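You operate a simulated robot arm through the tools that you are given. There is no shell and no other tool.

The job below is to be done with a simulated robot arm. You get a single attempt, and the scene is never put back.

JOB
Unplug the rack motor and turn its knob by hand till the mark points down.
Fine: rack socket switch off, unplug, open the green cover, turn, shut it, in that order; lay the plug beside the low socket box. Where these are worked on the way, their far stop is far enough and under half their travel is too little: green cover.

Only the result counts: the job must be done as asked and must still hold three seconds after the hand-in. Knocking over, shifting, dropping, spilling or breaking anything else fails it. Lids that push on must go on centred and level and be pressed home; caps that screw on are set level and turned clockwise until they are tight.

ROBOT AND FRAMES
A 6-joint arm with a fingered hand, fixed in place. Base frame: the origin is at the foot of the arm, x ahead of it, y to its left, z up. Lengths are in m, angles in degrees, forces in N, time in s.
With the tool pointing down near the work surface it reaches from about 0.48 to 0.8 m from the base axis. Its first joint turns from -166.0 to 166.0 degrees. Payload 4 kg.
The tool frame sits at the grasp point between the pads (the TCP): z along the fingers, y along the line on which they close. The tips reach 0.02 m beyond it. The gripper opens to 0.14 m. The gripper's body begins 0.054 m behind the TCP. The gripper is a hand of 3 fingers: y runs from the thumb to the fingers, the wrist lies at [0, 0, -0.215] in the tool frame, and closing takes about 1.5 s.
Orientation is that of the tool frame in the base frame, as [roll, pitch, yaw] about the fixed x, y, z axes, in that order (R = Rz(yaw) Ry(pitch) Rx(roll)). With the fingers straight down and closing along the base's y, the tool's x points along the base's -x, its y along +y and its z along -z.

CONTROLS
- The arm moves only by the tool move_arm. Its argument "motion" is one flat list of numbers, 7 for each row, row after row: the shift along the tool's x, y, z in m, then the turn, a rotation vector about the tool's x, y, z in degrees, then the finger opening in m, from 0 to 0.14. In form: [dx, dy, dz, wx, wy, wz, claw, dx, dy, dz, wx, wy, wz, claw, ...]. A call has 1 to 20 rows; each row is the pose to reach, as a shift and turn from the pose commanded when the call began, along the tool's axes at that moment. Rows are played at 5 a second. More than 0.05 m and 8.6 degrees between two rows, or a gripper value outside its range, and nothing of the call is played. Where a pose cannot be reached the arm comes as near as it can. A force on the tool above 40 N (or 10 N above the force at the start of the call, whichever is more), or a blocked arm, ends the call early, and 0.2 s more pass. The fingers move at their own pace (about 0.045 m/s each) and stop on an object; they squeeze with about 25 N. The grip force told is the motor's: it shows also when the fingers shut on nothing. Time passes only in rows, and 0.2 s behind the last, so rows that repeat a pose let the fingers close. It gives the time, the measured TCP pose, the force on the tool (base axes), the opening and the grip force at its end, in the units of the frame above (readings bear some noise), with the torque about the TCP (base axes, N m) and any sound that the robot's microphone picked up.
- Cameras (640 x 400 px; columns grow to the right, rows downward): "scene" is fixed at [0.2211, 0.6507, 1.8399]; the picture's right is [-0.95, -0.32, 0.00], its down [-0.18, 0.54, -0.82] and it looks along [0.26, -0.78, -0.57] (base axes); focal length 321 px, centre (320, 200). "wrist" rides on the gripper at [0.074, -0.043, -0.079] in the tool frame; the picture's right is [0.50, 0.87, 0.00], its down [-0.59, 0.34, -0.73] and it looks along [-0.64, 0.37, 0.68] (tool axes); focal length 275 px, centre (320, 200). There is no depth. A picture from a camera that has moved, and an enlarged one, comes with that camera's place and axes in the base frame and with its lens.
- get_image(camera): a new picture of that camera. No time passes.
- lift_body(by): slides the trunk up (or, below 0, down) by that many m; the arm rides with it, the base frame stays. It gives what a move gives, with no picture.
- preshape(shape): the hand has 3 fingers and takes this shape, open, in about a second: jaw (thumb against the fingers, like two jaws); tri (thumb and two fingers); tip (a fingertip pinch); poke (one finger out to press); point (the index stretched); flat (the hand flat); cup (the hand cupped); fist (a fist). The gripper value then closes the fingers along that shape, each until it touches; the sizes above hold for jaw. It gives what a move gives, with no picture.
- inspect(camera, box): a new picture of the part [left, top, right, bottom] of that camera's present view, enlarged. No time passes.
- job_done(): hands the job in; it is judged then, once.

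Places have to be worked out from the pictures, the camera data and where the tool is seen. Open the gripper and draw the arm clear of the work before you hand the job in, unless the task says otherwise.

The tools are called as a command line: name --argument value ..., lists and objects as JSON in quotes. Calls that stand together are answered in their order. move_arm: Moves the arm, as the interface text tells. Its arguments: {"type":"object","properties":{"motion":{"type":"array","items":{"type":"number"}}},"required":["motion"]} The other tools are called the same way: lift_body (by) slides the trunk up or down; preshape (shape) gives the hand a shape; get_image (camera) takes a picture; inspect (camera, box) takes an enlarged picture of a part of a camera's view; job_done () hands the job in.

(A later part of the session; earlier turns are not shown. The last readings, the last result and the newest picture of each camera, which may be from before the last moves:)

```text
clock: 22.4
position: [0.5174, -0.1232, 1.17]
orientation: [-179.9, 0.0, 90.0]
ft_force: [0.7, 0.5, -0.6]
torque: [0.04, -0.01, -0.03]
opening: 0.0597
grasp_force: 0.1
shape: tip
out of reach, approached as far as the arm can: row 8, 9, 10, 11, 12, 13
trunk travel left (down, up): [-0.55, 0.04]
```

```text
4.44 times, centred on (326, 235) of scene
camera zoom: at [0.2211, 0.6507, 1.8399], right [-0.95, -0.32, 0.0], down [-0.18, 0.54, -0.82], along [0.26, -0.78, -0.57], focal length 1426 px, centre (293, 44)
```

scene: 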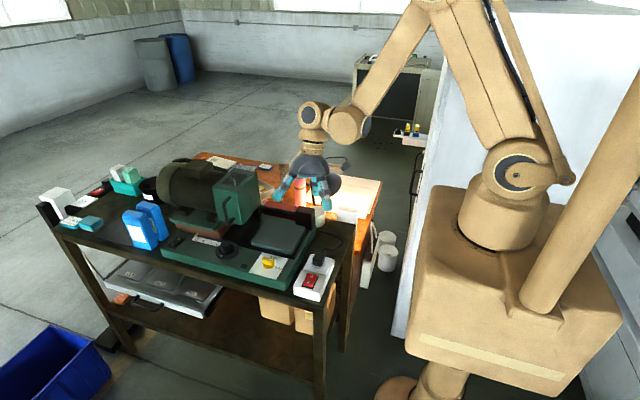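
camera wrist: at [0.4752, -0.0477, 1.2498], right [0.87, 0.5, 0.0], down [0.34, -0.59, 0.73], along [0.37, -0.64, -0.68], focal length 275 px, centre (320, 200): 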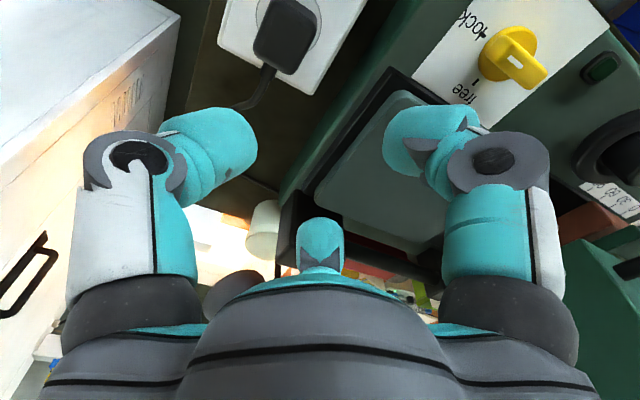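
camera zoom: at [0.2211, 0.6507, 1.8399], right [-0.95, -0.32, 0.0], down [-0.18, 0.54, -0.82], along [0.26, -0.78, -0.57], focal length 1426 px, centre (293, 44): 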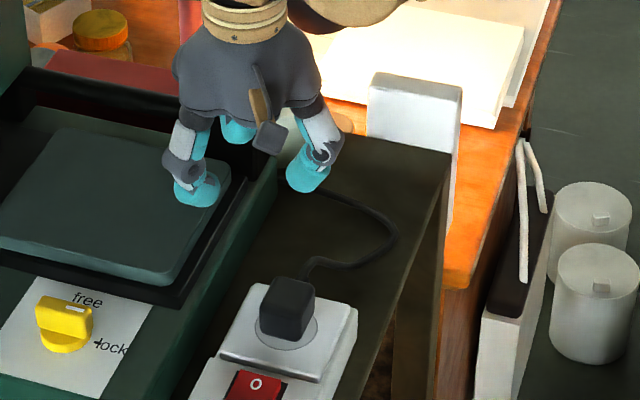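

Raising the trunk made the near reach worse, so I go the other way: lift the arm, then lower the trunk below its starting height.

move_arm --motion '[0, 0, -0.045, 0, 0, 0, 0.06, 0, 0, -0.09, 0, 0, 0, 0.06, 0, 0, -0.135, 0, 0, 0, 0.06, 0, 0, -0.18, 0, 0, 0, 0.06, 0, 0, -0.225, 0, 0, 0, 0.06, 0, 0, -0.27, 0, 0, 0, 0.06, 0, 0, -0.315, 0, 0, 0, 0.06, 0, 0, -0.36, 0, 0, 0, 0.06]'

lift_body --by -0.35

get_image --camera "scene"

```text
clock: 24.2
position: [0.5184, -0.1221, 1.5292]
orientation: [179.9, 0.0, 90.0]
ft_force: [0.7, -0.4, 0.8]
torque: [-0.02, -0.02, -0.02]
opening: 0.0595
grasp_force: 0.2
shape: tip
trunk travel left (down, up): [-0.55, 0.04]
```

```text
clock: 27.6
position: [0.5208, -0.1223, 1.1785]
orientation: [-179.9, 0.0, 90.1]
ft_force: [-1.0, -0.5, -0.4]
torque: [-0.01, 0.0, 0.01]
opening: 0.0599
grasp_force: 0.1
shape: tip
trunk travel left (down, up): [-0.2, 0.39]
```

```text
taken
```

scene: 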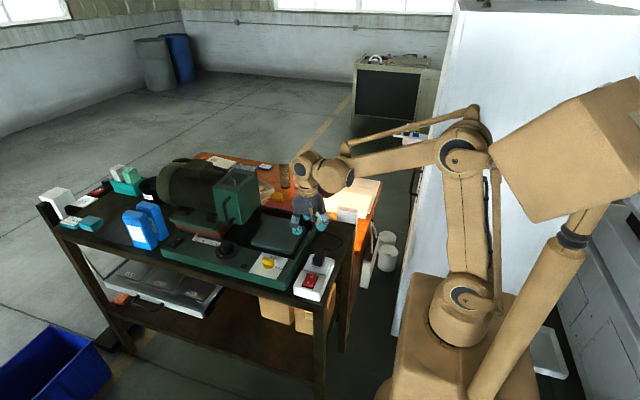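

Now I move over the plug at z 1.10 from this lower trunk position and check alignment.

move_arm --motion '[0.003, -0.019, 0.039, 0, 0, 0, 0.06, 0.0073, -0.038, 0.078, 0, 0, 0, 0.06, 0.0073, -0.038, 0.078, 0, 0, 0, 0.06]'

get_image --camera "wrist"

inspect --camera "scene" --box '[270, 210, 382, 300]'

```text
clock: 28.4
position: [0.4842, -0.1154, 1.1027]
orientation: [-179.9, 0.0, 89.9]
ft_force: [0.4, 0.0, -0.4]
torque: [-0.01, -0.01, 0.0]
opening: 0.0596
grasp_force: 0.2
shape: tip
trunk travel left (down, up): [-0.2, 0.39]
```

```text
taken
camera wrist: at [0.4417, -0.0392, 1.1818], right [0.87, 0.5, 0.0], down [0.34, -0.59, 0.73], along [0.37, -0.64, -0.68], focal length 275 px, centre (320, 200)
```

wrist: 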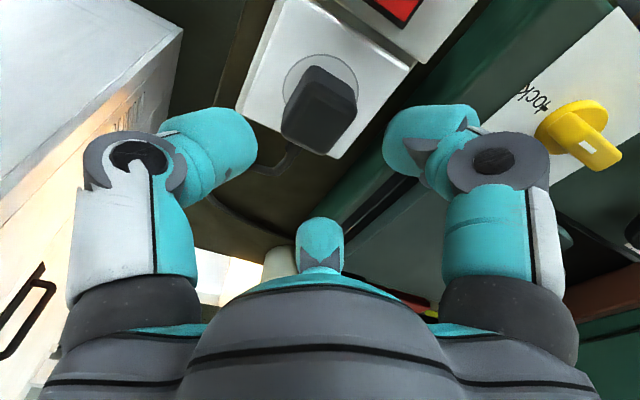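

```text
4.44 times, centred on (326, 255) of scene
camera zoom: at [0.2211, 0.6507, 1.8399], right [-0.95, -0.32, 0.0], down [-0.18, 0.54, -0.82], along [0.26, -0.78, -0.57], focal length 1426 px, centre (293, -44)
```

zoom: 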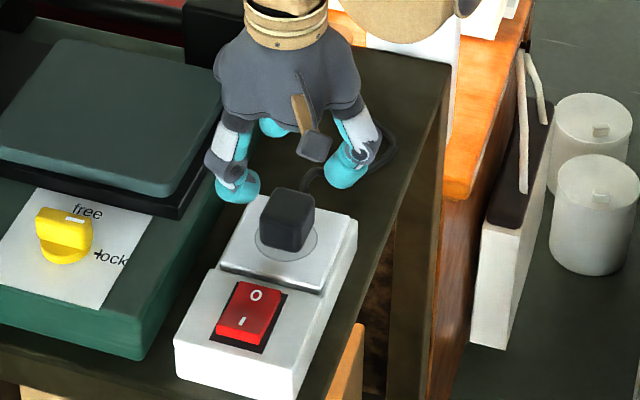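

Reach is fine now. I zoom in on the plug to fix its exact centre and height.

inspect --camera "wrist" --box '[230, 30, 410, 180]'

inspect --camera "scene" --box '[300, 240, 350, 280]'

```text
2.67 times, centred on (320, 105) of wrist
camera zoom: at [0.4417, -0.0392, 1.1818], right [0.87, 0.5, 0.0], down [0.34, -0.59, 0.73], along [0.37, -0.64, -0.68], focal length 734 px, centre (320, 453)
```

zoom: 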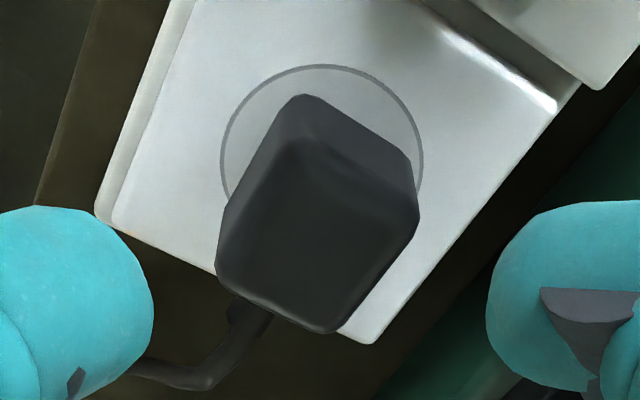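

```text
10.00 times, centred on (325, 260) of scene
camera zoom: at [0.2211, 0.6507, 1.8399], right [-0.95, -0.32, 0.0], down [-0.18, 0.54, -0.82], along [0.26, -0.78, -0.57], focal length 3208 px, centre (270, -400)
```

zoom: 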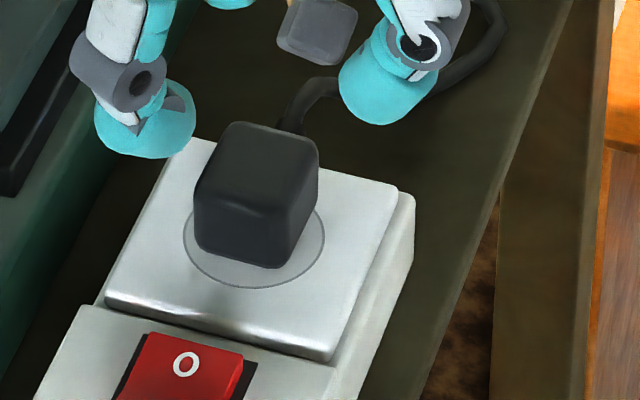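

Plate is at z≈1.001 and the plug top near 1.04 centred at (0.483, -0.115), right under the tool. I descend to z≈1.028 and then close.

move_arm --motion '[0, 0, 0.035, 0, 0, 0, 0.06, 0, 0, 0.06, 0, 0, 0, 0.06, 0, 0, 0.074, 0, 0, 0, 0.06, 0, 0, 0.074, 0, 0, 0, 0.06]'

get_image --camera "wrist"

inspect --camera "scene" --box '[270, 210, 382, 300]'

```text
clock: 29.4
position: [0.4824, -0.1164, 1.0255]
orientation: [180.0, 0.0, 90.0]
ft_force: [0.0, -0.1, 3.3]
torque: [-0.04, -0.03, -0.01]
opening: 0.0602
grasp_force: 0.0
shape: tip
trunk travel left (down, up): [-0.2, 0.39]
```

```text
taken
camera wrist: at [0.4407, -0.0407, 1.1054], right [0.87, 0.5, 0.0], down [0.34, -0.59, 0.73], along [0.37, -0.64, -0.68], focal length 275 px, centre (320, 200)
```

wrist: 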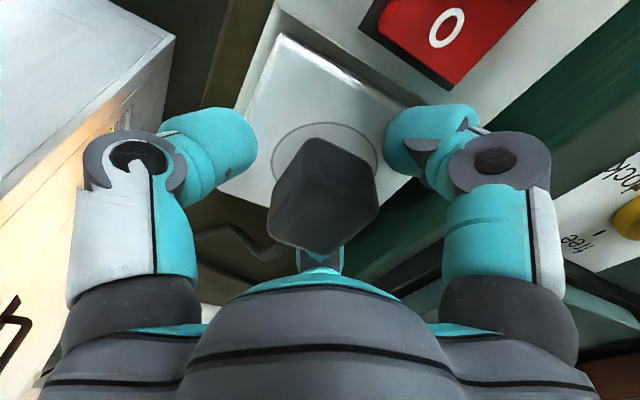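

```text
4.44 times, centred on (326, 255) of scene
camera zoom: at [0.2211, 0.6507, 1.8399], right [-0.95, -0.32, 0.0], down [-0.18, 0.54, -0.82], along [0.26, -0.78, -0.57], focal length 1426 px, centre (293, -44)
```

zoom: 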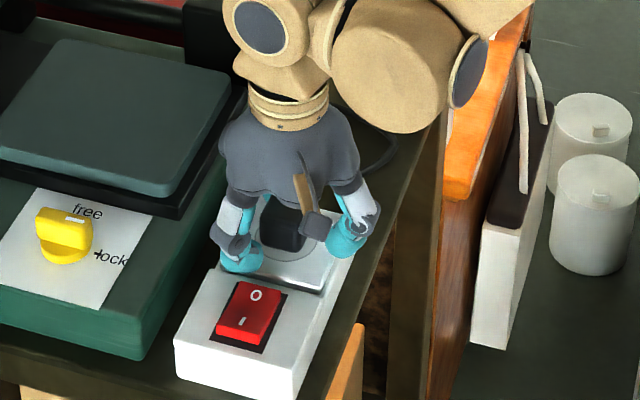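

A slight touch (3 N) shows the tips near the plate. I back off 3 mm and close on the plug.

move_arm --motion '[0, 0, -0.003, 0, 0, 0, 0.04, 0, 0, -0.003, 0, 0, 0, 0.02, 0, 0, -0.003, 0, 0, 0, 0, 0, 0, -0.003, 0, 0, 0, 0, 0, 0, -0.003, 0, 0, 0, 0, 0, 0, -0.003, 0, 0, 0, 0, 0, 0, -0.003, 0, 0, 0, 0, 0, 0, -0.003, 0, 0, 0, 0]'

get_image --camera "wrist"

```text
clock: 31.2
position: [0.482, -0.1147, 1.0293]
orientation: [-180.0, 0.0, 90.0]
ft_force: [-1.3, -1.0, 0.7]
torque: [0.0, 0.01, -0.02]
opening: 0.0351
grasp_force: 25.5
shape: tip
trunk travel left (down, up): [-0.2, 0.39]
```

```text
taken
camera wrist: at [0.4401, -0.0402, 1.1088], right [0.87, 0.5, 0.0], down [0.34, -0.59, 0.73], along [0.37, -0.64, -0.68], focal length 275 px, centre (320, 200)
```

wrist: 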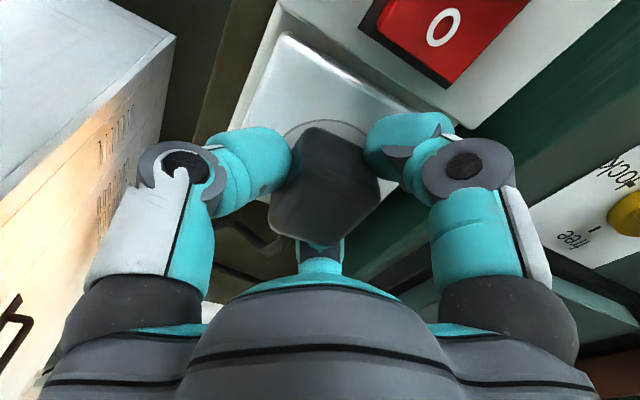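

The plug is gripped (opening 0.035, 25 N). I pull straight up in small steps.

move_arm --motion '[0, 0, -0.008, 0, 0, 0, 0, 0, 0, -0.016, 0, 0, 0, 0, 0, 0, -0.026, 0, 0, 0, 0, 0, 0, -0.04, 0, 0, 0, 0]'

get_image --camera "wrist"

inspect --camera "scene" --box '[270, 210, 382, 300]'

```text
clock: 32.2
position: [0.4814, -0.1148, 1.0706]
orientation: [-179.9, -0.1, 90.1]
ft_force: [-0.1, 0.8, -1.7]
torque: [0.02, 0.01, -0.03]
opening: 0.0351
grasp_force: 25.1
shape: tip
trunk travel left (down, up): [-0.2, 0.39]
```

```text
taken
camera wrist: at [0.4388, -0.0389, 1.1506], right [0.87, 0.5, 0.0], down [0.34, -0.59, 0.73], along [0.37, -0.64, -0.68], focal length 275 px, centre (320, 200)
```

wrist: 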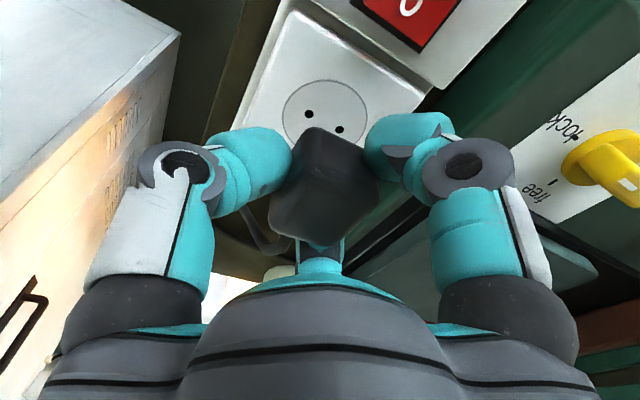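

```text
4.44 times, centred on (326, 255) of scene
camera zoom: at [0.2211, 0.6507, 1.8399], right [-0.95, -0.32, 0.0], down [-0.18, 0.54, -0.82], along [0.26, -0.78, -0.57], focal length 1426 px, centre (293, -44)
```

zoom: 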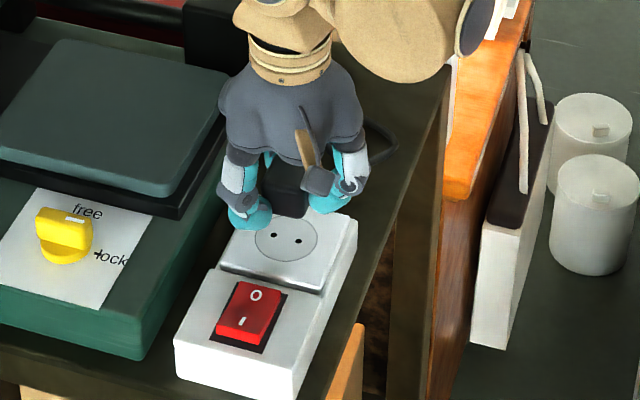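

The plug is out and both holes are visible. I carry it to the free bench top just behind the box (-y side), tilting it so it will lie on its side.

move_arm --motion '[0, 0, -0.02, 0, 0, 0, 0, -0.04, 0, -0.025, 0, 0, 0, 0, -0.08, 0, -0.025, 0, -8, 0, 0, -0.1, 0, -0.025, 0, -16, 0, 0, -0.1, 0, -0.025, 0, -24, 0, 0, -0.1, 0, -0.025, 0, -24, 0, 0]'

get_image --camera "wrist"

inspect --camera "scene" --box '[270, 190, 382, 280]'

```text
clock: 33.6
position: [0.4816, -0.2157, 1.0967]
orientation: [180.0, 24.2, 90.0]
ft_force: [-0.5, -0.3, -0.9]
torque: [0.02, -0.02, 0.01]
opening: 0.0349
grasp_force: 25.5
shape: tip
trunk travel left (down, up): [-0.2, 0.39]
```

```text
taken
camera wrist: at [0.4393, -0.114, 1.1394], right [0.87, 0.46, -0.2], down [0.34, -0.24, 0.91], along [0.37, -0.86, -0.36], focal length 275 px, centre (320, 200)
```

wrist: 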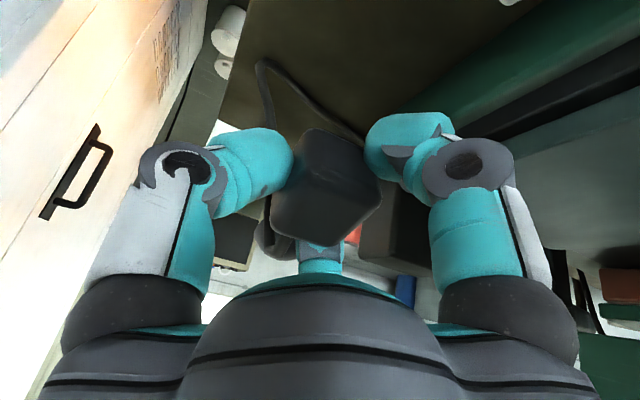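

```text
4.44 times, centred on (326, 235) of scene
camera zoom: at [0.2211, 0.6507, 1.8399], right [-0.95, -0.32, 0.0], down [-0.18, 0.54, -0.82], along [0.26, -0.78, -0.57], focal length 1426 px, centre (293, 44)
```

zoom: 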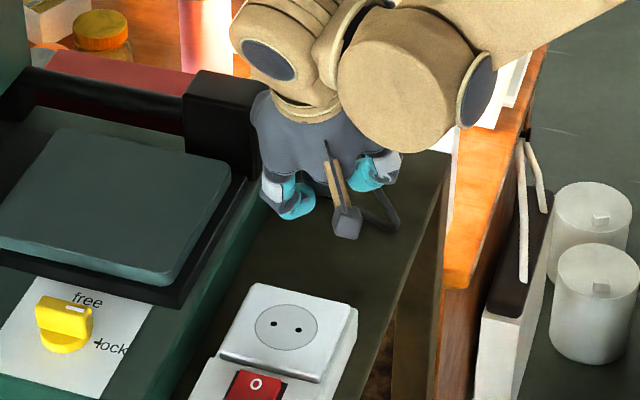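

I shift 1.5 cm toward -x for clearance from the machine's post and lower most of the way.

move_arm --motion '[0, -0.015, 0, 0, 0, 0, 0, 0.0122, -0.015, 0.0274, 0, 0, 0, 0, 0.0244, -0.015, 0.0548, 0, 0, 0, 0, 0.0305, -0.015, 0.0686, 0, 0, 0, 0]'

get_image --camera "wrist"

inspect --camera "scene" --box '[270, 190, 382, 280]'

```text
clock: 34.6
position: [0.4667, -0.2129, 1.0217]
orientation: [179.9, 24.0, 89.9]
ft_force: [0.6, 0.4, -0.5]
torque: [0.01, 0.0, -0.01]
opening: 0.0347
grasp_force: 25.1
shape: tip
trunk travel left (down, up): [-0.2, 0.39]
```

```text
taken
camera wrist: at [0.4253, -0.1124, 1.0629], right [0.87, 0.46, -0.2], down [0.34, -0.24, 0.91], along [0.37, -0.86, -0.36], focal length 275 px, centre (320, 200)
```

wrist: 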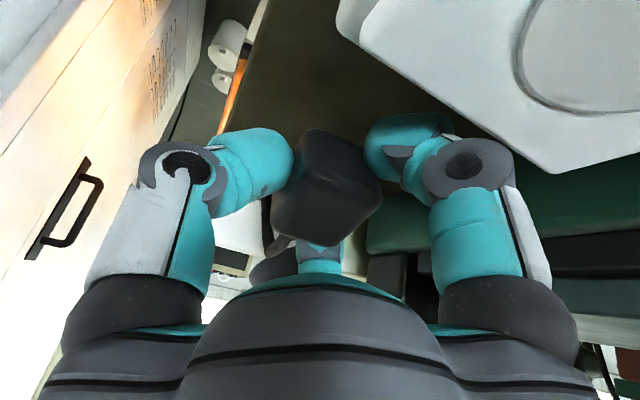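

```text
4.44 times, centred on (326, 235) of scene
camera zoom: at [0.2211, 0.6507, 1.8399], right [-0.95, -0.32, 0.0], down [-0.18, 0.54, -0.82], along [0.26, -0.78, -0.57], focal length 1426 px, centre (293, 44)
```

zoom: 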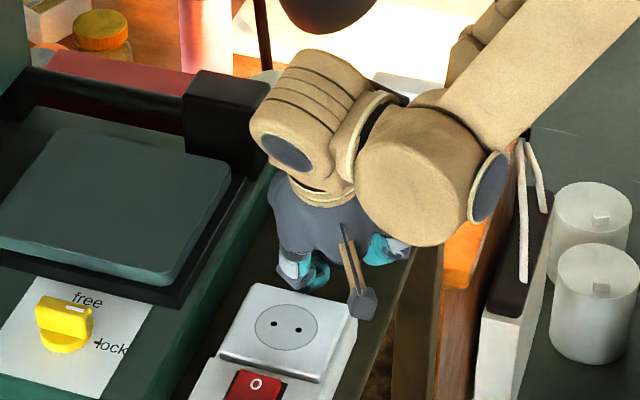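

Clear so far. I lower further in small steps to feel for the bench top.

move_arm --motion '[0.0033, 0, 0.0073, 0, 0, 0, 0, 0.0057, 0, 0.0128, 0, 0, 0, 0, 0.0073, 0, 0.0164, 0, 0, 0, 0]'

get_image --camera "wrist"

```text
clock: 35.3
position: [0.4665, -0.2186, 1.0067]
orientation: [180.0, 24.3, 89.8]
ft_force: [-1.9, -27.5, 18.4]
torque: [0.99, -0.45, -0.55]
opening: 0.0336
grasp_force: 25.1
shape: tip
trunk travel left (down, up): [-0.2, 0.39]
stopped in row 3: the force on the tool passed its limit at 52 N (the readings are from after the stop); the commanded pose is now the measured one
```

```text
taken
camera wrist: at [0.4244, -0.1166, 1.0482], right [0.87, 0.45, -0.21], down [0.34, -0.24, 0.91], along [0.36, -0.86, -0.36], focal length 275 px, centre (320, 200)
```

wrist: 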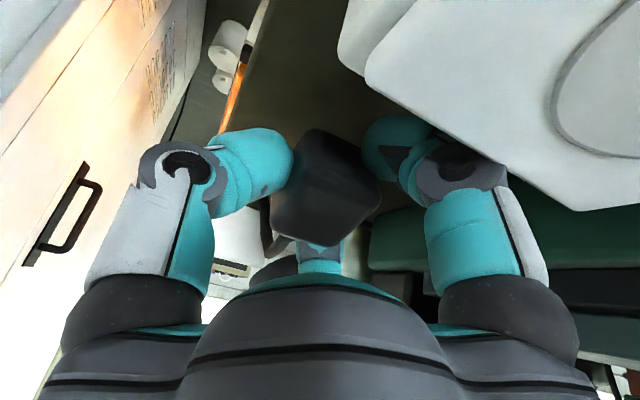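

The outer finger knuckle touched the box corner. I lift off at once, move 4 cm further from the box, and check the box has not moved.

move_arm --motion '[-0.0173, 0, -0.0142, 0, 0, 0, 0, -0.0447, 0, -0.002, 0, 0, 0, 0]'

get_image --camera "wrist"

inspect --camera "scene" --box '[270, 210, 382, 300]'

```text
clock: 35.9
position: [0.4667, -0.2556, 1.0235]
orientation: [-179.9, 24.1, 90.0]
ft_force: [0.2, 0.7, -1.3]
torque: [0.01, 0.04, 0.02]
opening: 0.034
grasp_force: 24.7
shape: tip
trunk travel left (down, up): [-0.2, 0.39]
```

```text
taken
camera wrist: at [0.4246, -0.154, 1.0664], right [0.87, 0.46, -0.2], down [0.34, -0.24, 0.91], along [0.37, -0.86, -0.36], focal length 275 px, centre (320, 200)
```

wrist: 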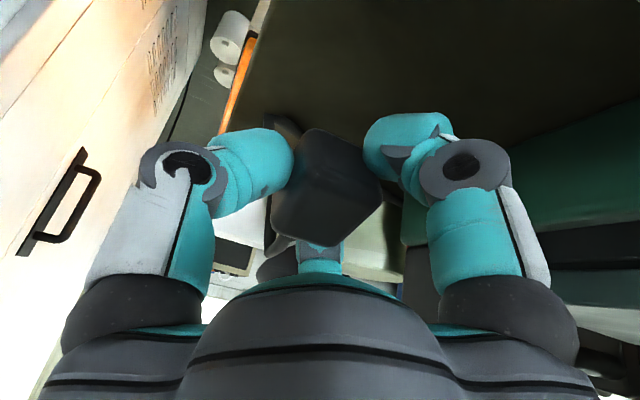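

```text
4.44 times, centred on (326, 255) of scene
camera zoom: at [0.2211, 0.6507, 1.8399], right [-0.95, -0.32, 0.0], down [-0.18, 0.54, -0.82], along [0.26, -0.78, -0.57], focal length 1426 px, centre (293, -44)
```

zoom: 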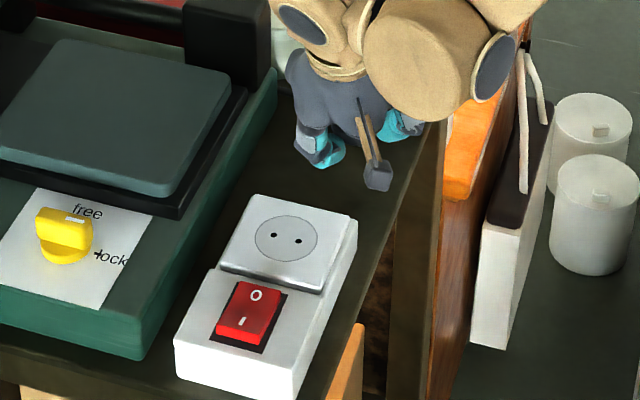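

The box is exactly where it was. With more clearance I lower again in small steps toward the bench top.

move_arm --motion '[0.0096, 0, 0.0067, 0, 0, 0, 0, 0.0179, 0, 0.0107, 0, 0, 0, 0, 0.0191, 0, 0.0134, 0, 0, 0, 0]'

get_image --camera "wrist"

```text
clock: 36.7
position: [0.4674, -0.2427, 1.006]
orientation: [179.9, 24.2, 89.9]
ft_force: [0.5, -0.3, -0.6]
torque: [-0.02, -0.01, 0.02]
opening: 0.0342
grasp_force: 25.4
shape: tip
trunk travel left (down, up): [-0.2, 0.39]
```

```text
taken
camera wrist: at [0.425, -0.1412, 1.0471], right [0.87, 0.46, -0.21], down [0.34, -0.24, 0.91], along [0.37, -0.86, -0.36], focal length 275 px, centre (320, 200)
```

wrist: 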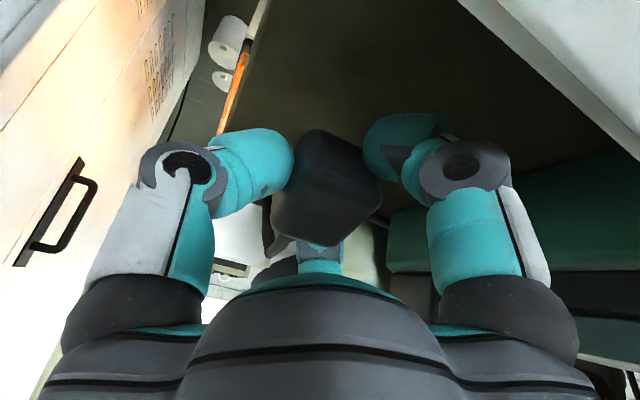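

No contact yet; I go a little lower.

move_arm --motion '[0.0016, 0, 0.0037, 0, 0, 0, 0, 0.0033, 0, 0.0073, 0, 0, 0, 0, 0.0045, 0, 0.01, 0, 0, 0, 0]'

```text
clock: 37.5
position: [0.4684, -0.2427, 0.9946]
orientation: [180.0, 24.2, 90.0]
ft_force: [0.2, 0.1, -0.3]
torque: [-0.01, -0.01, -0.01]
opening: 0.0341
grasp_force: 25.1
shape: tip
trunk travel left (down, up): [-0.2, 0.39]
```

The bench top should be at about z 0.955, so contact is near; I continue in 2–3 mm steps.

move_arm --motion '[0.0008, 0, 0.0018, 0, 0, 0, 0, 0.0016, 0, 0.0037, 0, 0, 0, 0, 0.0024, 0, 0.0055, 0, 0, 0, 0]'

get_image --camera "wrist"

inspect --camera "scene" --box '[300, 200, 372, 260]'

```text
clock: 38.3
position: [0.4682, -0.241, 0.991]
orientation: [-179.9, 24.2, 90.0]
ft_force: [4.5, 2.4, 16.1]
torque: [0.4, -0.39, -0.06]
opening: 0.0352
grasp_force: 25.5
shape: tip
trunk travel left (down, up): [-0.2, 0.39]
```

```text
taken
camera wrist: at [0.4263, -0.1401, 1.0324], right [0.87, 0.46, -0.2], down [0.34, -0.23, 0.91], along [0.37, -0.86, -0.36], focal length 275 px, centre (320, 200)
```

wrist: 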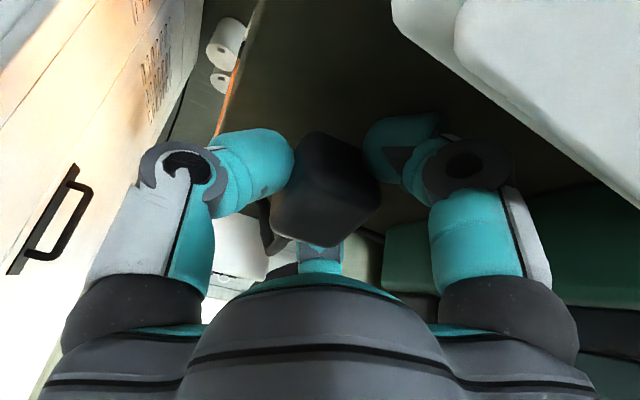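

```text
6.67 times, centred on (336, 230) of scene
camera zoom: at [0.2211, 0.6507, 1.8399], right [-0.95, -0.32, 0.0], down [-0.18, 0.54, -0.82], along [0.26, -0.78, -0.57], focal length 2139 px, centre (213, 0)
```

zoom: 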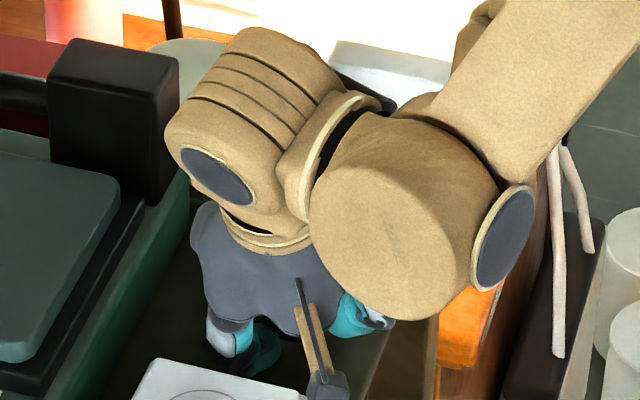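

Contact is firm at 16 N. I ease up slightly, open the fingers gently, and let the plug settle.

move_arm --motion '[-0.001, 0, -0.0023, 0, 0, 0, 0.03, -0.0012, 0, -0.0028, 0, 0, 0, 0.04, -0.0016, 0, -0.0037, 0, 0, 0, 0.05, -0.002, 0, -0.0046, 0, 0, 0, 0.06, -0.002, 0, -0.0046, 0, 0, 0, 0.06, -0.002, 0, -0.0046, 0, 0, 0, 0.06]'

get_image --camera "wrist"

```text
clock: 39.7
position: [0.4671, -0.2428, 0.9932]
orientation: [-179.9, 24.2, 90.0]
ft_force: [-0.3, -0.7, 1.0]
torque: [-0.01, 0.01, 0.01]
opening: 0.0599
grasp_force: 0.2
shape: tip
trunk travel left (down, up): [-0.2, 0.39]
```

```text
taken
camera wrist: at [0.4255, -0.1415, 1.0358], right [0.87, 0.46, -0.21], down [0.34, -0.24, 0.91], along [0.37, -0.86, -0.36], focal length 275 px, centre (320, 200)
```

wrist: 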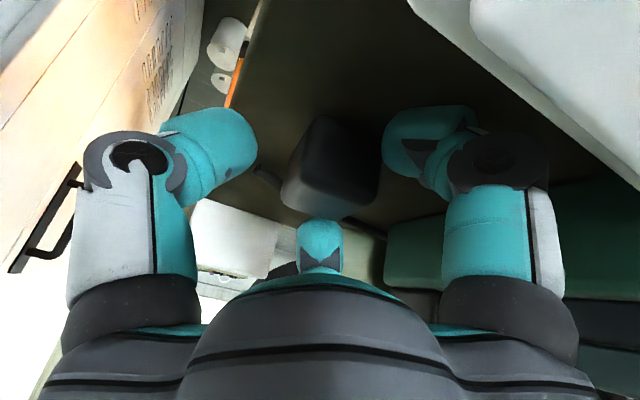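

The plug is free of the fingers. I withdraw straight up and look at how it lies.

move_arm --motion '[-0.0061, 0, -0.0137, 0, 0, 0, 0.065, -0.0122, 0, -0.0274, 0, 0, 0, 0.07, -0.0244, 0, -0.0548, 0, 0, 0, 0.07, -0.0407, 0, -0.0914, 0, 0, 0, 0.07, -0.057, 0, -0.128, 0, 0, 0, 0.07]'

get_image --camera "wrist"

inspect --camera "scene" --box '[280, 190, 392, 280]'

```text
clock: 40.9
position: [0.4667, -0.2437, 1.1349]
orientation: [-180.0, 24.3, 89.9]
ft_force: [-0.3, -0.9, 0.2]
torque: [0.01, 0.02, -0.02]
opening: 0.0697
grasp_force: 0.1
shape: tip
trunk travel left (down, up): [-0.2, 0.39]
```

```text
taken
camera wrist: at [0.4248, -0.1423, 1.1772], right [0.87, 0.46, -0.21], down [0.34, -0.24, 0.91], along [0.37, -0.86, -0.36], focal length 275 px, centre (320, 200)
```

wrist: 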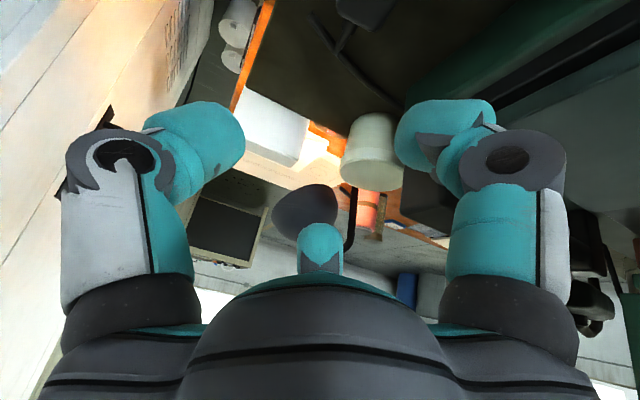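

```text
4.44 times, centred on (336, 235) of scene
camera zoom: at [0.2211, 0.6507, 1.8399], right [-0.95, -0.32, 0.0], down [-0.18, 0.54, -0.82], along [0.26, -0.78, -0.57], focal length 1426 px, centre (249, 44)
```

zoom: 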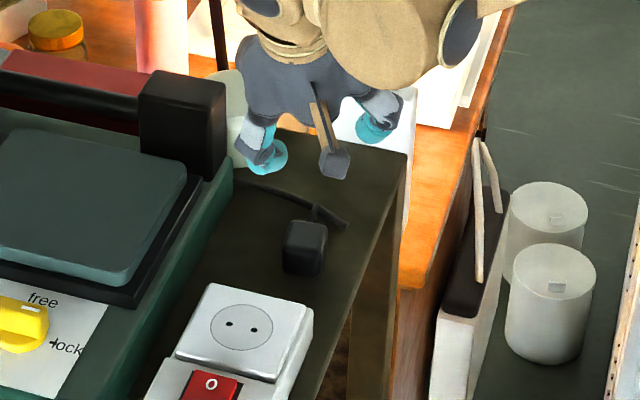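

The plug lies on the bench just behind the socket box with its cord slack. Now I rise, level the hand and go to study the green cover from the front.

move_arm --motion '[0.002, 0.006, -0.045, 0, 0, 0, 0.07, 0.004, 0.012, -0.09, 0, 8, 0, 0.07, 0.006, 0.018, -0.134, 0, 16, 0, 0.07, 0.008, 0.024, -0.179, 0, 24, 0, 0.07, 0.01, 0.03, -0.2235, 0, 24, 0, 0.07]'

move_arm --motion '[0, 0.01, 0, 0, 0, -8, 0.05, 0, 0.02, 0, 0, 0, -16, 0.04, 0, 0.03, 0, 0, 0, -24, 0.04, 0, 0.04, 0, 0, 0, -32, 0.04, 0, 0.05, 0, 0, 0, -40, 0.04, 0, 0.05, 0, 0, 0, -48, 0.04, 0, 0.05, 0, 0, 0, -56, 0.04]'

get_image --camera "wrist"

inspect --camera "scene" --box '[200, 150, 280, 230]'

inspect --camera "scene" --box '[290, 200, 380, 270]'

```text
clock: 42.1
position: [0.4936, -0.1429, 1.3314]
orientation: [180.0, 0.2, 90.1]
ft_force: [0.5, 0.1, -0.3]
torque: [0.02, 0.0, 0.01]
opening: 0.0696
grasp_force: 0.0
shape: tip
trunk travel left (down, up): [-0.2, 0.39]
```

```text
clock: 43.7
position: [0.5486, -0.1411, 1.3329]
orientation: [-179.8, 0.1, 146.1]
ft_force: [0.4, -0.7, -0.5]
torque: [0.01, 0.01, -0.01]
opening: 0.0404
grasp_force: 0.1
shape: tip
trunk travel left (down, up): [-0.2, 0.39]
```

```text
taken
camera wrist: at [0.4636, -0.134, 1.4124], right [0.07, 1.0, 0.0], down [0.68, -0.04, 0.73], along [0.73, -0.05, -0.68], focal length 275 px, centre (320, 200)
```

wrist: 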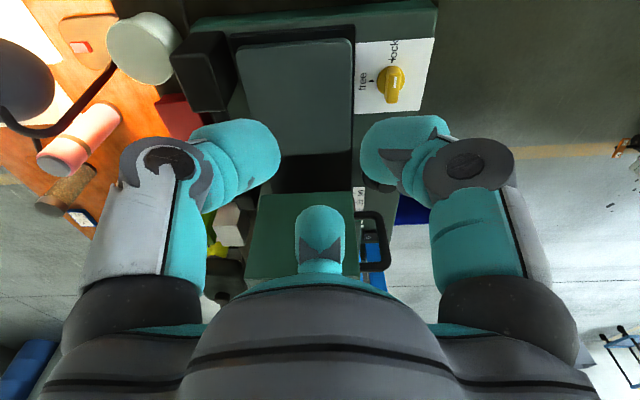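

```text
5.00 times, centred on (240, 190) of scene
camera zoom: at [0.2211, 0.6507, 1.8399], right [-0.95, -0.32, 0.0], down [-0.18, 0.54, -0.82], along [0.26, -0.78, -0.57], focal length 1604 px, centre (720, 250)
```

zoom: 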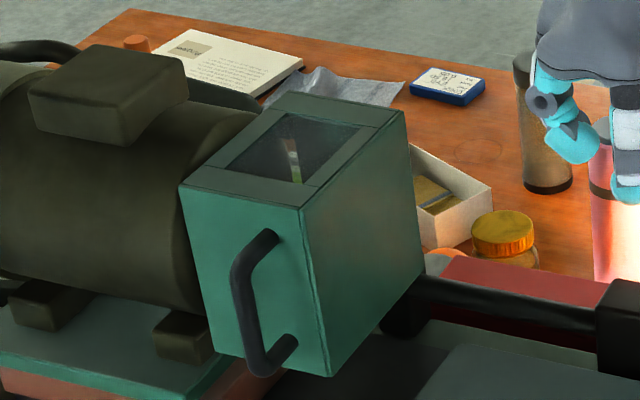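

```text
5.71 times, centred on (335, 235) of scene
camera zoom: at [0.2211, 0.6507, 1.8399], right [-0.95, -0.32, 0.0], down [-0.18, 0.54, -0.82], along [0.26, -0.78, -0.57], focal length 1833 px, centre (234, 0)
```

zoom: 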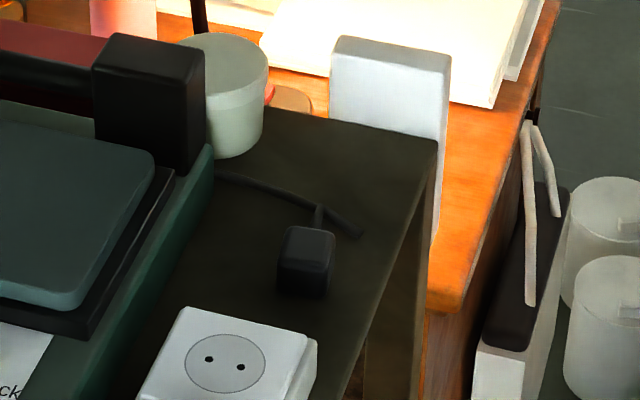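

Working from both cameras, the cover spans x 0.77–0.87, y -0.247…-0.107, z 1.11–1.25, with a vertical handle at (0.803, -0.065). I pitch the hand forward and lower to look horizontally at it for hinges.

move_arm --motion '[-0.001, -0.009, 0.032, -4, -6.93, 0, 0.04, -0.002, -0.018, 0.064, -8, -13.86, 0, 0.04, -0.004, -0.026, 0.096, -12, -20.8, 0, 0.04, -0.005, -0.035, 0.128, -16, -27.7, 0, 0.04, -0.006, -0.044, 0.16, -20, -34.6, 0, 0.04]'

get_image --camera "wrist"

inspect --camera "wrist" --box '[200, 60, 440, 220]'

```text
clock: 44.9
position: [0.5284, -0.1834, 1.1723]
orientation: [157.3, 34.0, 138.9]
ft_force: [0.5, 0.4, -0.4]
torque: [0.03, 0.02, -0.01]
opening: 0.0401
grasp_force: 0.0
shape: tip
trunk travel left (down, up): [-0.2, 0.39]
```

```text
taken
camera wrist: at [0.4141, -0.1738, 1.1784], right [0.07, 1.0, 0.0], down [0.05, 0.0, 1.0], along [1.0, -0.07, -0.05], focal length 275 px, centre (320, 200)
```

wrist: 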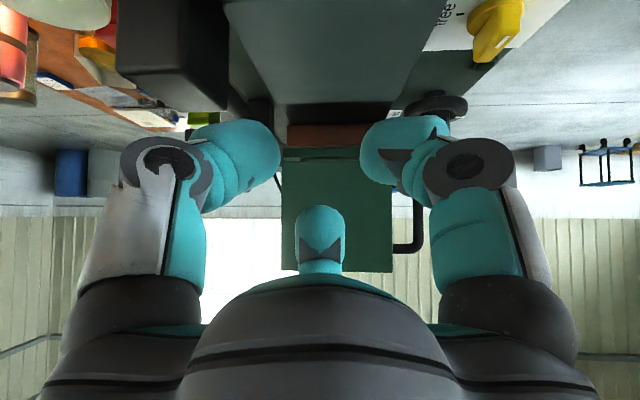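

```text
2.50 times, centred on (320, 140) of wrist
camera zoom: at [0.4141, -0.1738, 1.1784], right [0.07, 1.0, 0.0], down [0.05, 0.0, 1.0], along [1.0, -0.07, -0.05], focal length 688 px, centre (320, 350)
```

zoom: 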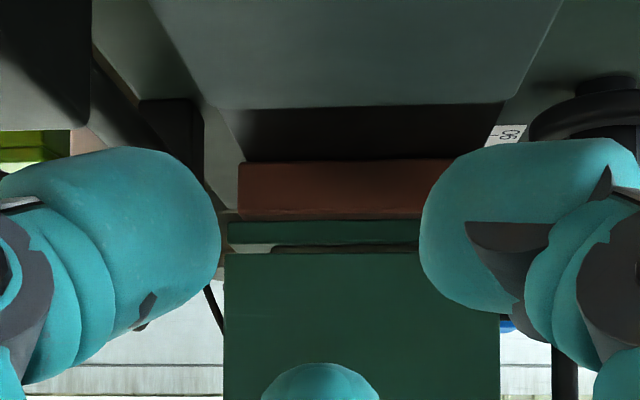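

The wrist image is upside-down here and shows no hinge on the -x face. I return to level and swing round to the -y side, high above the other table, to look at the cover's back.

move_arm --motion '[-0.02, 0.0116, -0.0276, 4, 6.93, 0, 0.08, -0.04, 0.0232, -0.0552, 8, 13.86, 0, 0.1, -0.06, 0.0348, -0.0828, 12, 20.8, 0, 0.14, -0.08, 0.0464, -0.1104, 16, 27.7, 0, 0.14, -0.1, 0.058, -0.138, 20, 34.6, 0, 0.14]'

move_arm --motion '[0, 0, -0.03, 0, 0, -8, 0.14, 0, 0, -0.06, 0, 0, -16, 0.14, 0, 0, -0.06, 0, 0, -24, 0.14, 0, 0, -0.06, 0, 0, -32, 0.14, 0, 0, -0.06, 0, 0, -40, 0.14, 0, 0, -0.06, 0, 0, -48, 0.14, 0, 0, -0.06, 0, 0, -56, 0.14, 0, 0, -0.06, 0, 0, -64, 0.14]'

```text
clock: 46.1
position: [0.5277, -0.1813, 1.3537]
orientation: [-179.7, 0.0, 145.9]
ft_force: [0.4, -0.4, 0.4]
torque: [-0.04, 0.02, 0.01]
opening: 0.1398
grasp_force: 0.0
shape: tip
trunk travel left (down, up): [-0.2, 0.39]
```

```text
clock: 47.9
position: [0.5291, -0.1793, 1.4137]
orientation: [-179.9, -0.1, -149.9]
ft_force: [-0.3, -0.5, -0.1]
torque: [0.01, 0.05, 0.03]
opening: 0.1398
grasp_force: 0.1
shape: tip
trunk travel left (down, up): [-0.2, 0.39]
```

Now I translate to the -y side at this height and look back at the cover.

move_arm --motion '[0.009, -0.045, 0, 0, 0, 0, 0.14, 0.017, -0.09, 0, 0, 0, 0, 0.14, 0.026, -0.135, 0, 0, 0, 0, 0.14, 0.035, -0.18, 0, 0, 0, 0, 0.14, 0.043, -0.225, 0, 0, 0, 0, 0.14, 0.052, -0.27, 0, 0, 0, 0, 0.14]'

get_image --camera "wrist"

inspect --camera "wrist" --box '[160, 80, 480, 280]'

```text
clock: 49.3
position: [0.5742, -0.4066, 1.3782]
orientation: [-179.9, -0.1, -150.0]
ft_force: [-0.1, -0.3, -0.4]
torque: [0.0, 0.01, 0.0]
opening: 0.14
grasp_force: 0.1
shape: tip
out of reach, approached as far as the arm can: row 4, 5, 6
trunk travel left (down, up): [-0.2, 0.39]
```

```text
taken
camera wrist: at [0.5325, -0.4781, 1.4584], right [-0.87, 0.5, 0.0], down [0.34, 0.59, 0.73], along [0.37, 0.63, -0.68], focal length 275 px, centre (320, 200)
```

wrist: 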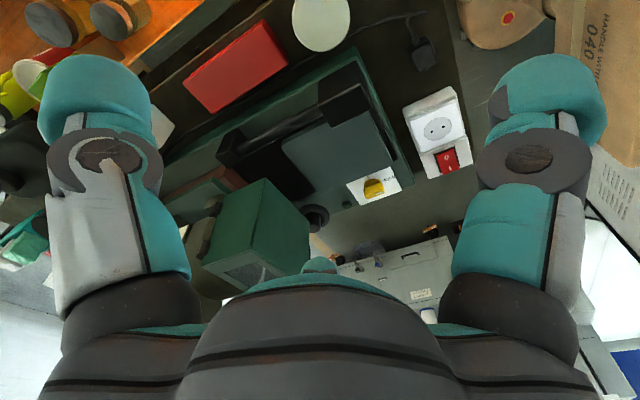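

```text
2.00 times, centred on (320, 180) of wrist
camera zoom: at [0.5325, -0.4781, 1.4584], right [-0.87, 0.5, 0.0], down [0.34, 0.59, 0.73], along [0.37, 0.63, -0.68], focal length 551 px, centre (320, 240)
```

zoom: 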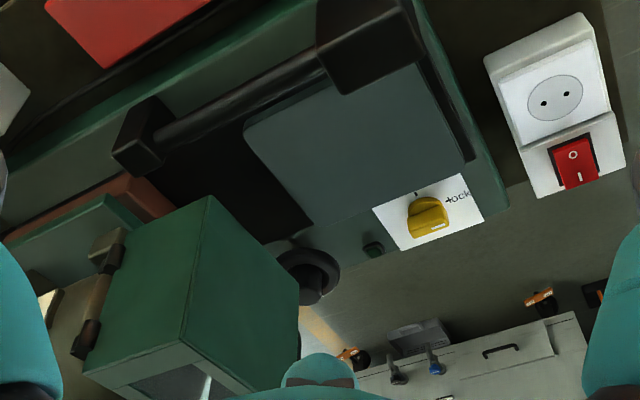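

The vertical hinge rod is at the cover's back corner (+x, -y), about (0.87, -0.25), so the cover swings toward -x then -y. I raise the trunk for outer reach and bring the closed hand above the handle side.

lift_body --by 0.25

move_arm --motion '[-0.025, 0.02, 0, 0, 0, 8, 0.1, -0.05, 0.045, 0, 0, 0, 16, 0.05, -0.08, 0.08, 0, 0, 0, 24, 0, -0.11, 0.115, 0, 0, 0, 32, 0, -0.14, 0.15, 0, 0, 0, 40, 0, -0.17, 0.185, 0, 0, 0, 48, 0, -0.2, 0.22, 0, 0, 0, 56, 0, -0.23, 0.25, 0, 0, 0, 60, 0]'

get_image --camera "wrist"

```text
clock: 51.9
position: [0.576, -0.4045, 1.6299]
orientation: [-179.9, -0.2, -150.0]
ft_force: [1.0, 0.3, -0.3]
torque: [0.03, 0.01, -0.01]
opening: 0.1401
grasp_force: 0.0
shape: tip
trunk travel left (down, up): [-0.45, 0.14]
```

```text
clock: 53.7
position: [0.6494, -0.0716, 1.6295]
orientation: [-179.8, 0.1, 149.9]
ft_force: [-0.3, 1.0, -0.3]
torque: [-0.04, 0.02, 0.01]
opening: 0.0
grasp_force: 1.6
shape: tip
trunk travel left (down, up): [-0.45, 0.14]
```

```text
taken
camera wrist: at [0.5642, -0.0689, 1.7081], right [0.0, 1.0, 0.0], down [0.68, 0.0, 0.73], along [0.73, 0.0, -0.68], focal length 275 px, centre (320, 200)
```

wrist: 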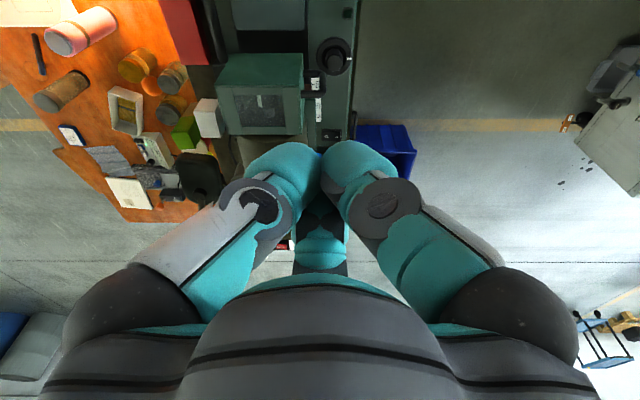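

The sweep zone behind the cover looks clear of tall things. I lower to z 1.40 beside the cover's handle face.

move_arm --motion '[-0.02, 0.016, 0.046, 0, 0, 0, 0, -0.04, 0.032, 0.09, 0, 0, 0, 0, -0.06, 0.048, 0.135, 0, 0, 0, 0, -0.08, 0.065, 0.18, 0, 0, 0, 0, -0.103, 0.082, 0.225, 0, 0, 0, 0, -0.103, 0.082, 0.225, 0, 0, 0, 0]'

get_image --camera "wrist"

inspect --camera "scene" --box '[190, 120, 302, 210]'

```text
refused: row 1 steps farther than a row can; nothing moved
```

```text
taken
camera wrist: at [0.5642, -0.0689, 1.7081], right [0.0, 1.0, 0.0], down [0.68, 0.0, 0.73], along [0.73, 0.0, -0.68], focal length 275 px, centre (320, 200)
```

wrist: 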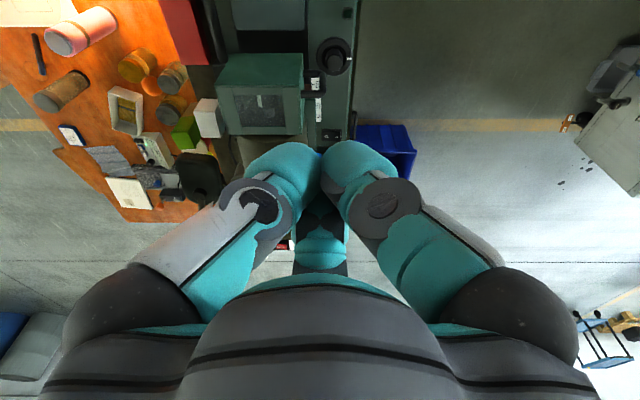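

```text
4.44 times, centred on (246, 165) of scene
camera zoom: at [0.2211, 0.6507, 1.8399], right [-0.95, -0.32, 0.0], down [-0.18, 0.54, -0.82], along [0.26, -0.78, -0.57], focal length 1426 px, centre (649, 356)
```

zoom: 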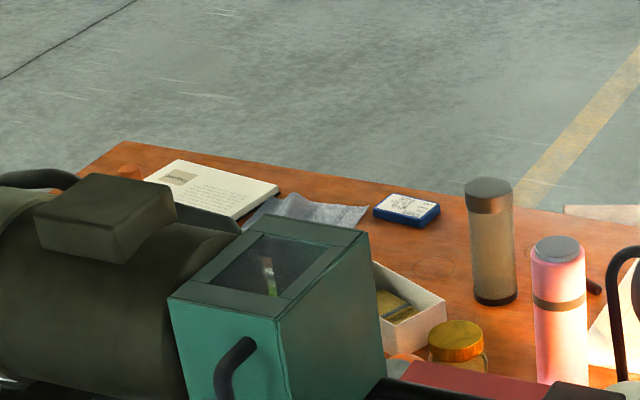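

Steps were too long per row; I repeat the same move in smaller rows.

move_arm --motion '[-0.015, 0.012, 0.034, 0, 0, 0, 0, -0.03, 0.024, 0.067, 0, 0, 0, 0, -0.045, 0.036, 0.1, 0, 0, 0, 0, -0.06, 0.048, 0.134, 0, 0, 0, 0, -0.075, 0.06, 0.167, 0, 0, 0, 0, -0.09, 0.072, 0.2, 0, 0, 0, 0, -0.103, 0.082, 0.225, 0, 0, 0, 0, -0.103, 0.082, 0.225, 0, 0, 0, 0]'

get_image --camera "wrist"

inspect --camera "scene" --box '[180, 120, 308, 220]'

```text
clock: 55.5
position: [0.7744, -0.0547, 1.4033]
orientation: [-179.8, 0.1, 150.0]
ft_force: [-0.6, 0.8, 0.1]
torque: [-0.01, -0.02, 0.01]
opening: 0.0
grasp_force: 25.6
shape: tip
trunk travel left (down, up): [-0.45, 0.14]
```

```text
taken
camera wrist: at [0.69, -0.0527, 1.4833], right [0.0, 1.0, 0.0], down [0.68, 0.0, 0.73], along [0.73, 0.0, -0.68], focal length 275 px, centre (320, 200)
```

wrist: 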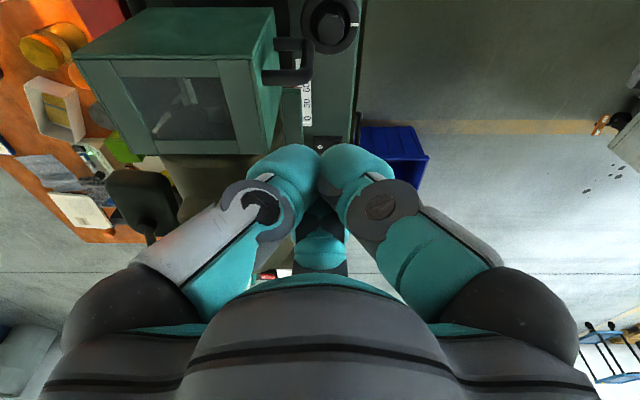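

```text
4.00 times, centred on (244, 170) of scene
camera zoom: at [0.2211, 0.6507, 1.8399], right [-0.95, -0.32, 0.0], down [-0.18, 0.54, -0.82], along [0.26, -0.78, -0.57], focal length 1283 px, centre (624, 320)
```

zoom: 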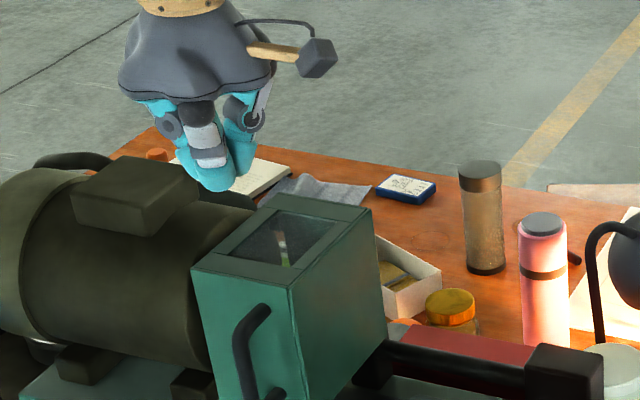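

I zoom in from here for an accurate fix on the cover's corner and handle.

inspect --camera "wrist" --box '[60, 0, 380, 200]'

```text
2.00 times, centred on (220, 100) of wrist
camera zoom: at [0.69, -0.0527, 1.4833], right [0.0, 1.0, 0.0], down [0.68, 0.0, 0.73], along [0.73, 0.0, -0.68], focal length 551 px, centre (520, 400)
```

zoom: 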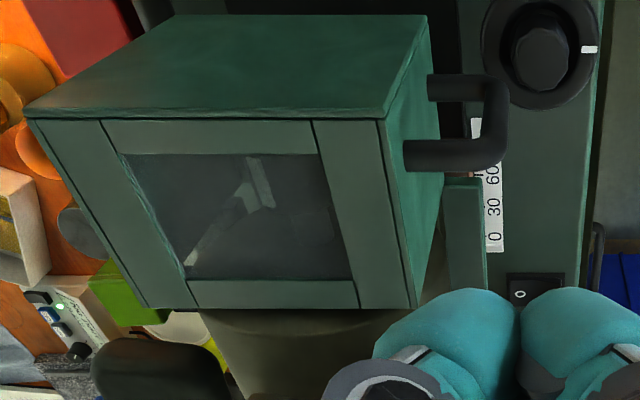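

The corner fix is consistent: cover edge at (0.773, -0.107), handle arm at x≈0.795. I lower the closed fingers just outside the handle face near its free edge.

move_arm --motion '[0.005, 0, 0.045, 0, 0, 0, 0, 0.01, 0, 0.09, 0, 0, 0, 0, 0.015, 0, 0.135, 0, 0, 0, 0, 0.02, 0, 0.178, 0, 0, 0, 0, 0.02, 0, 0.178, 0, 0, 0, 0]'

get_image --camera "wrist"

inspect --camera "scene" --box '[180, 140, 308, 240]'

```text
clock: 56.7
position: [0.7592, -0.0454, 1.2256]
orientation: [-179.8, 0.1, 150.0]
ft_force: [0.0, -0.2, 0.3]
torque: [0.02, 0.02, -0.02]
opening: 0.0001
grasp_force: 24.9
shape: tip
trunk travel left (down, up): [-0.45, 0.14]
```

```text
taken
camera wrist: at [0.674, -0.0429, 1.3047], right [0.0, 1.0, 0.0], down [0.68, 0.0, 0.73], along [0.73, 0.0, -0.68], focal length 275 px, centre (320, 200)
```

wrist: 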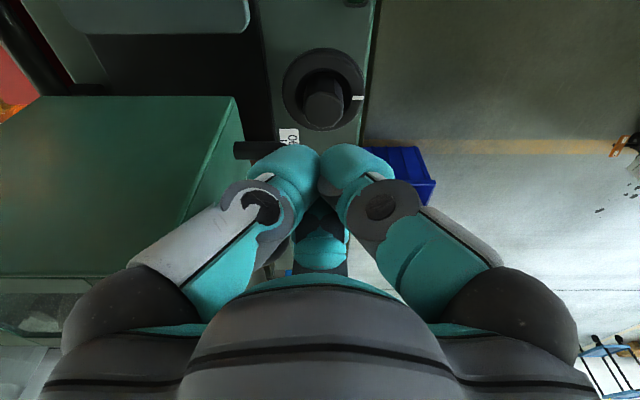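

```text
4.00 times, centred on (244, 190) of scene
camera zoom: at [0.2211, 0.6507, 1.8399], right [-0.95, -0.32, 0.0], down [-0.18, 0.54, -0.82], along [0.26, -0.78, -0.57], focal length 1283 px, centre (624, 240)
```

zoom: 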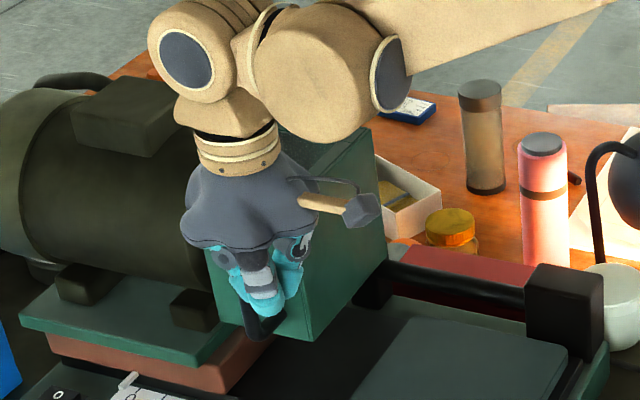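

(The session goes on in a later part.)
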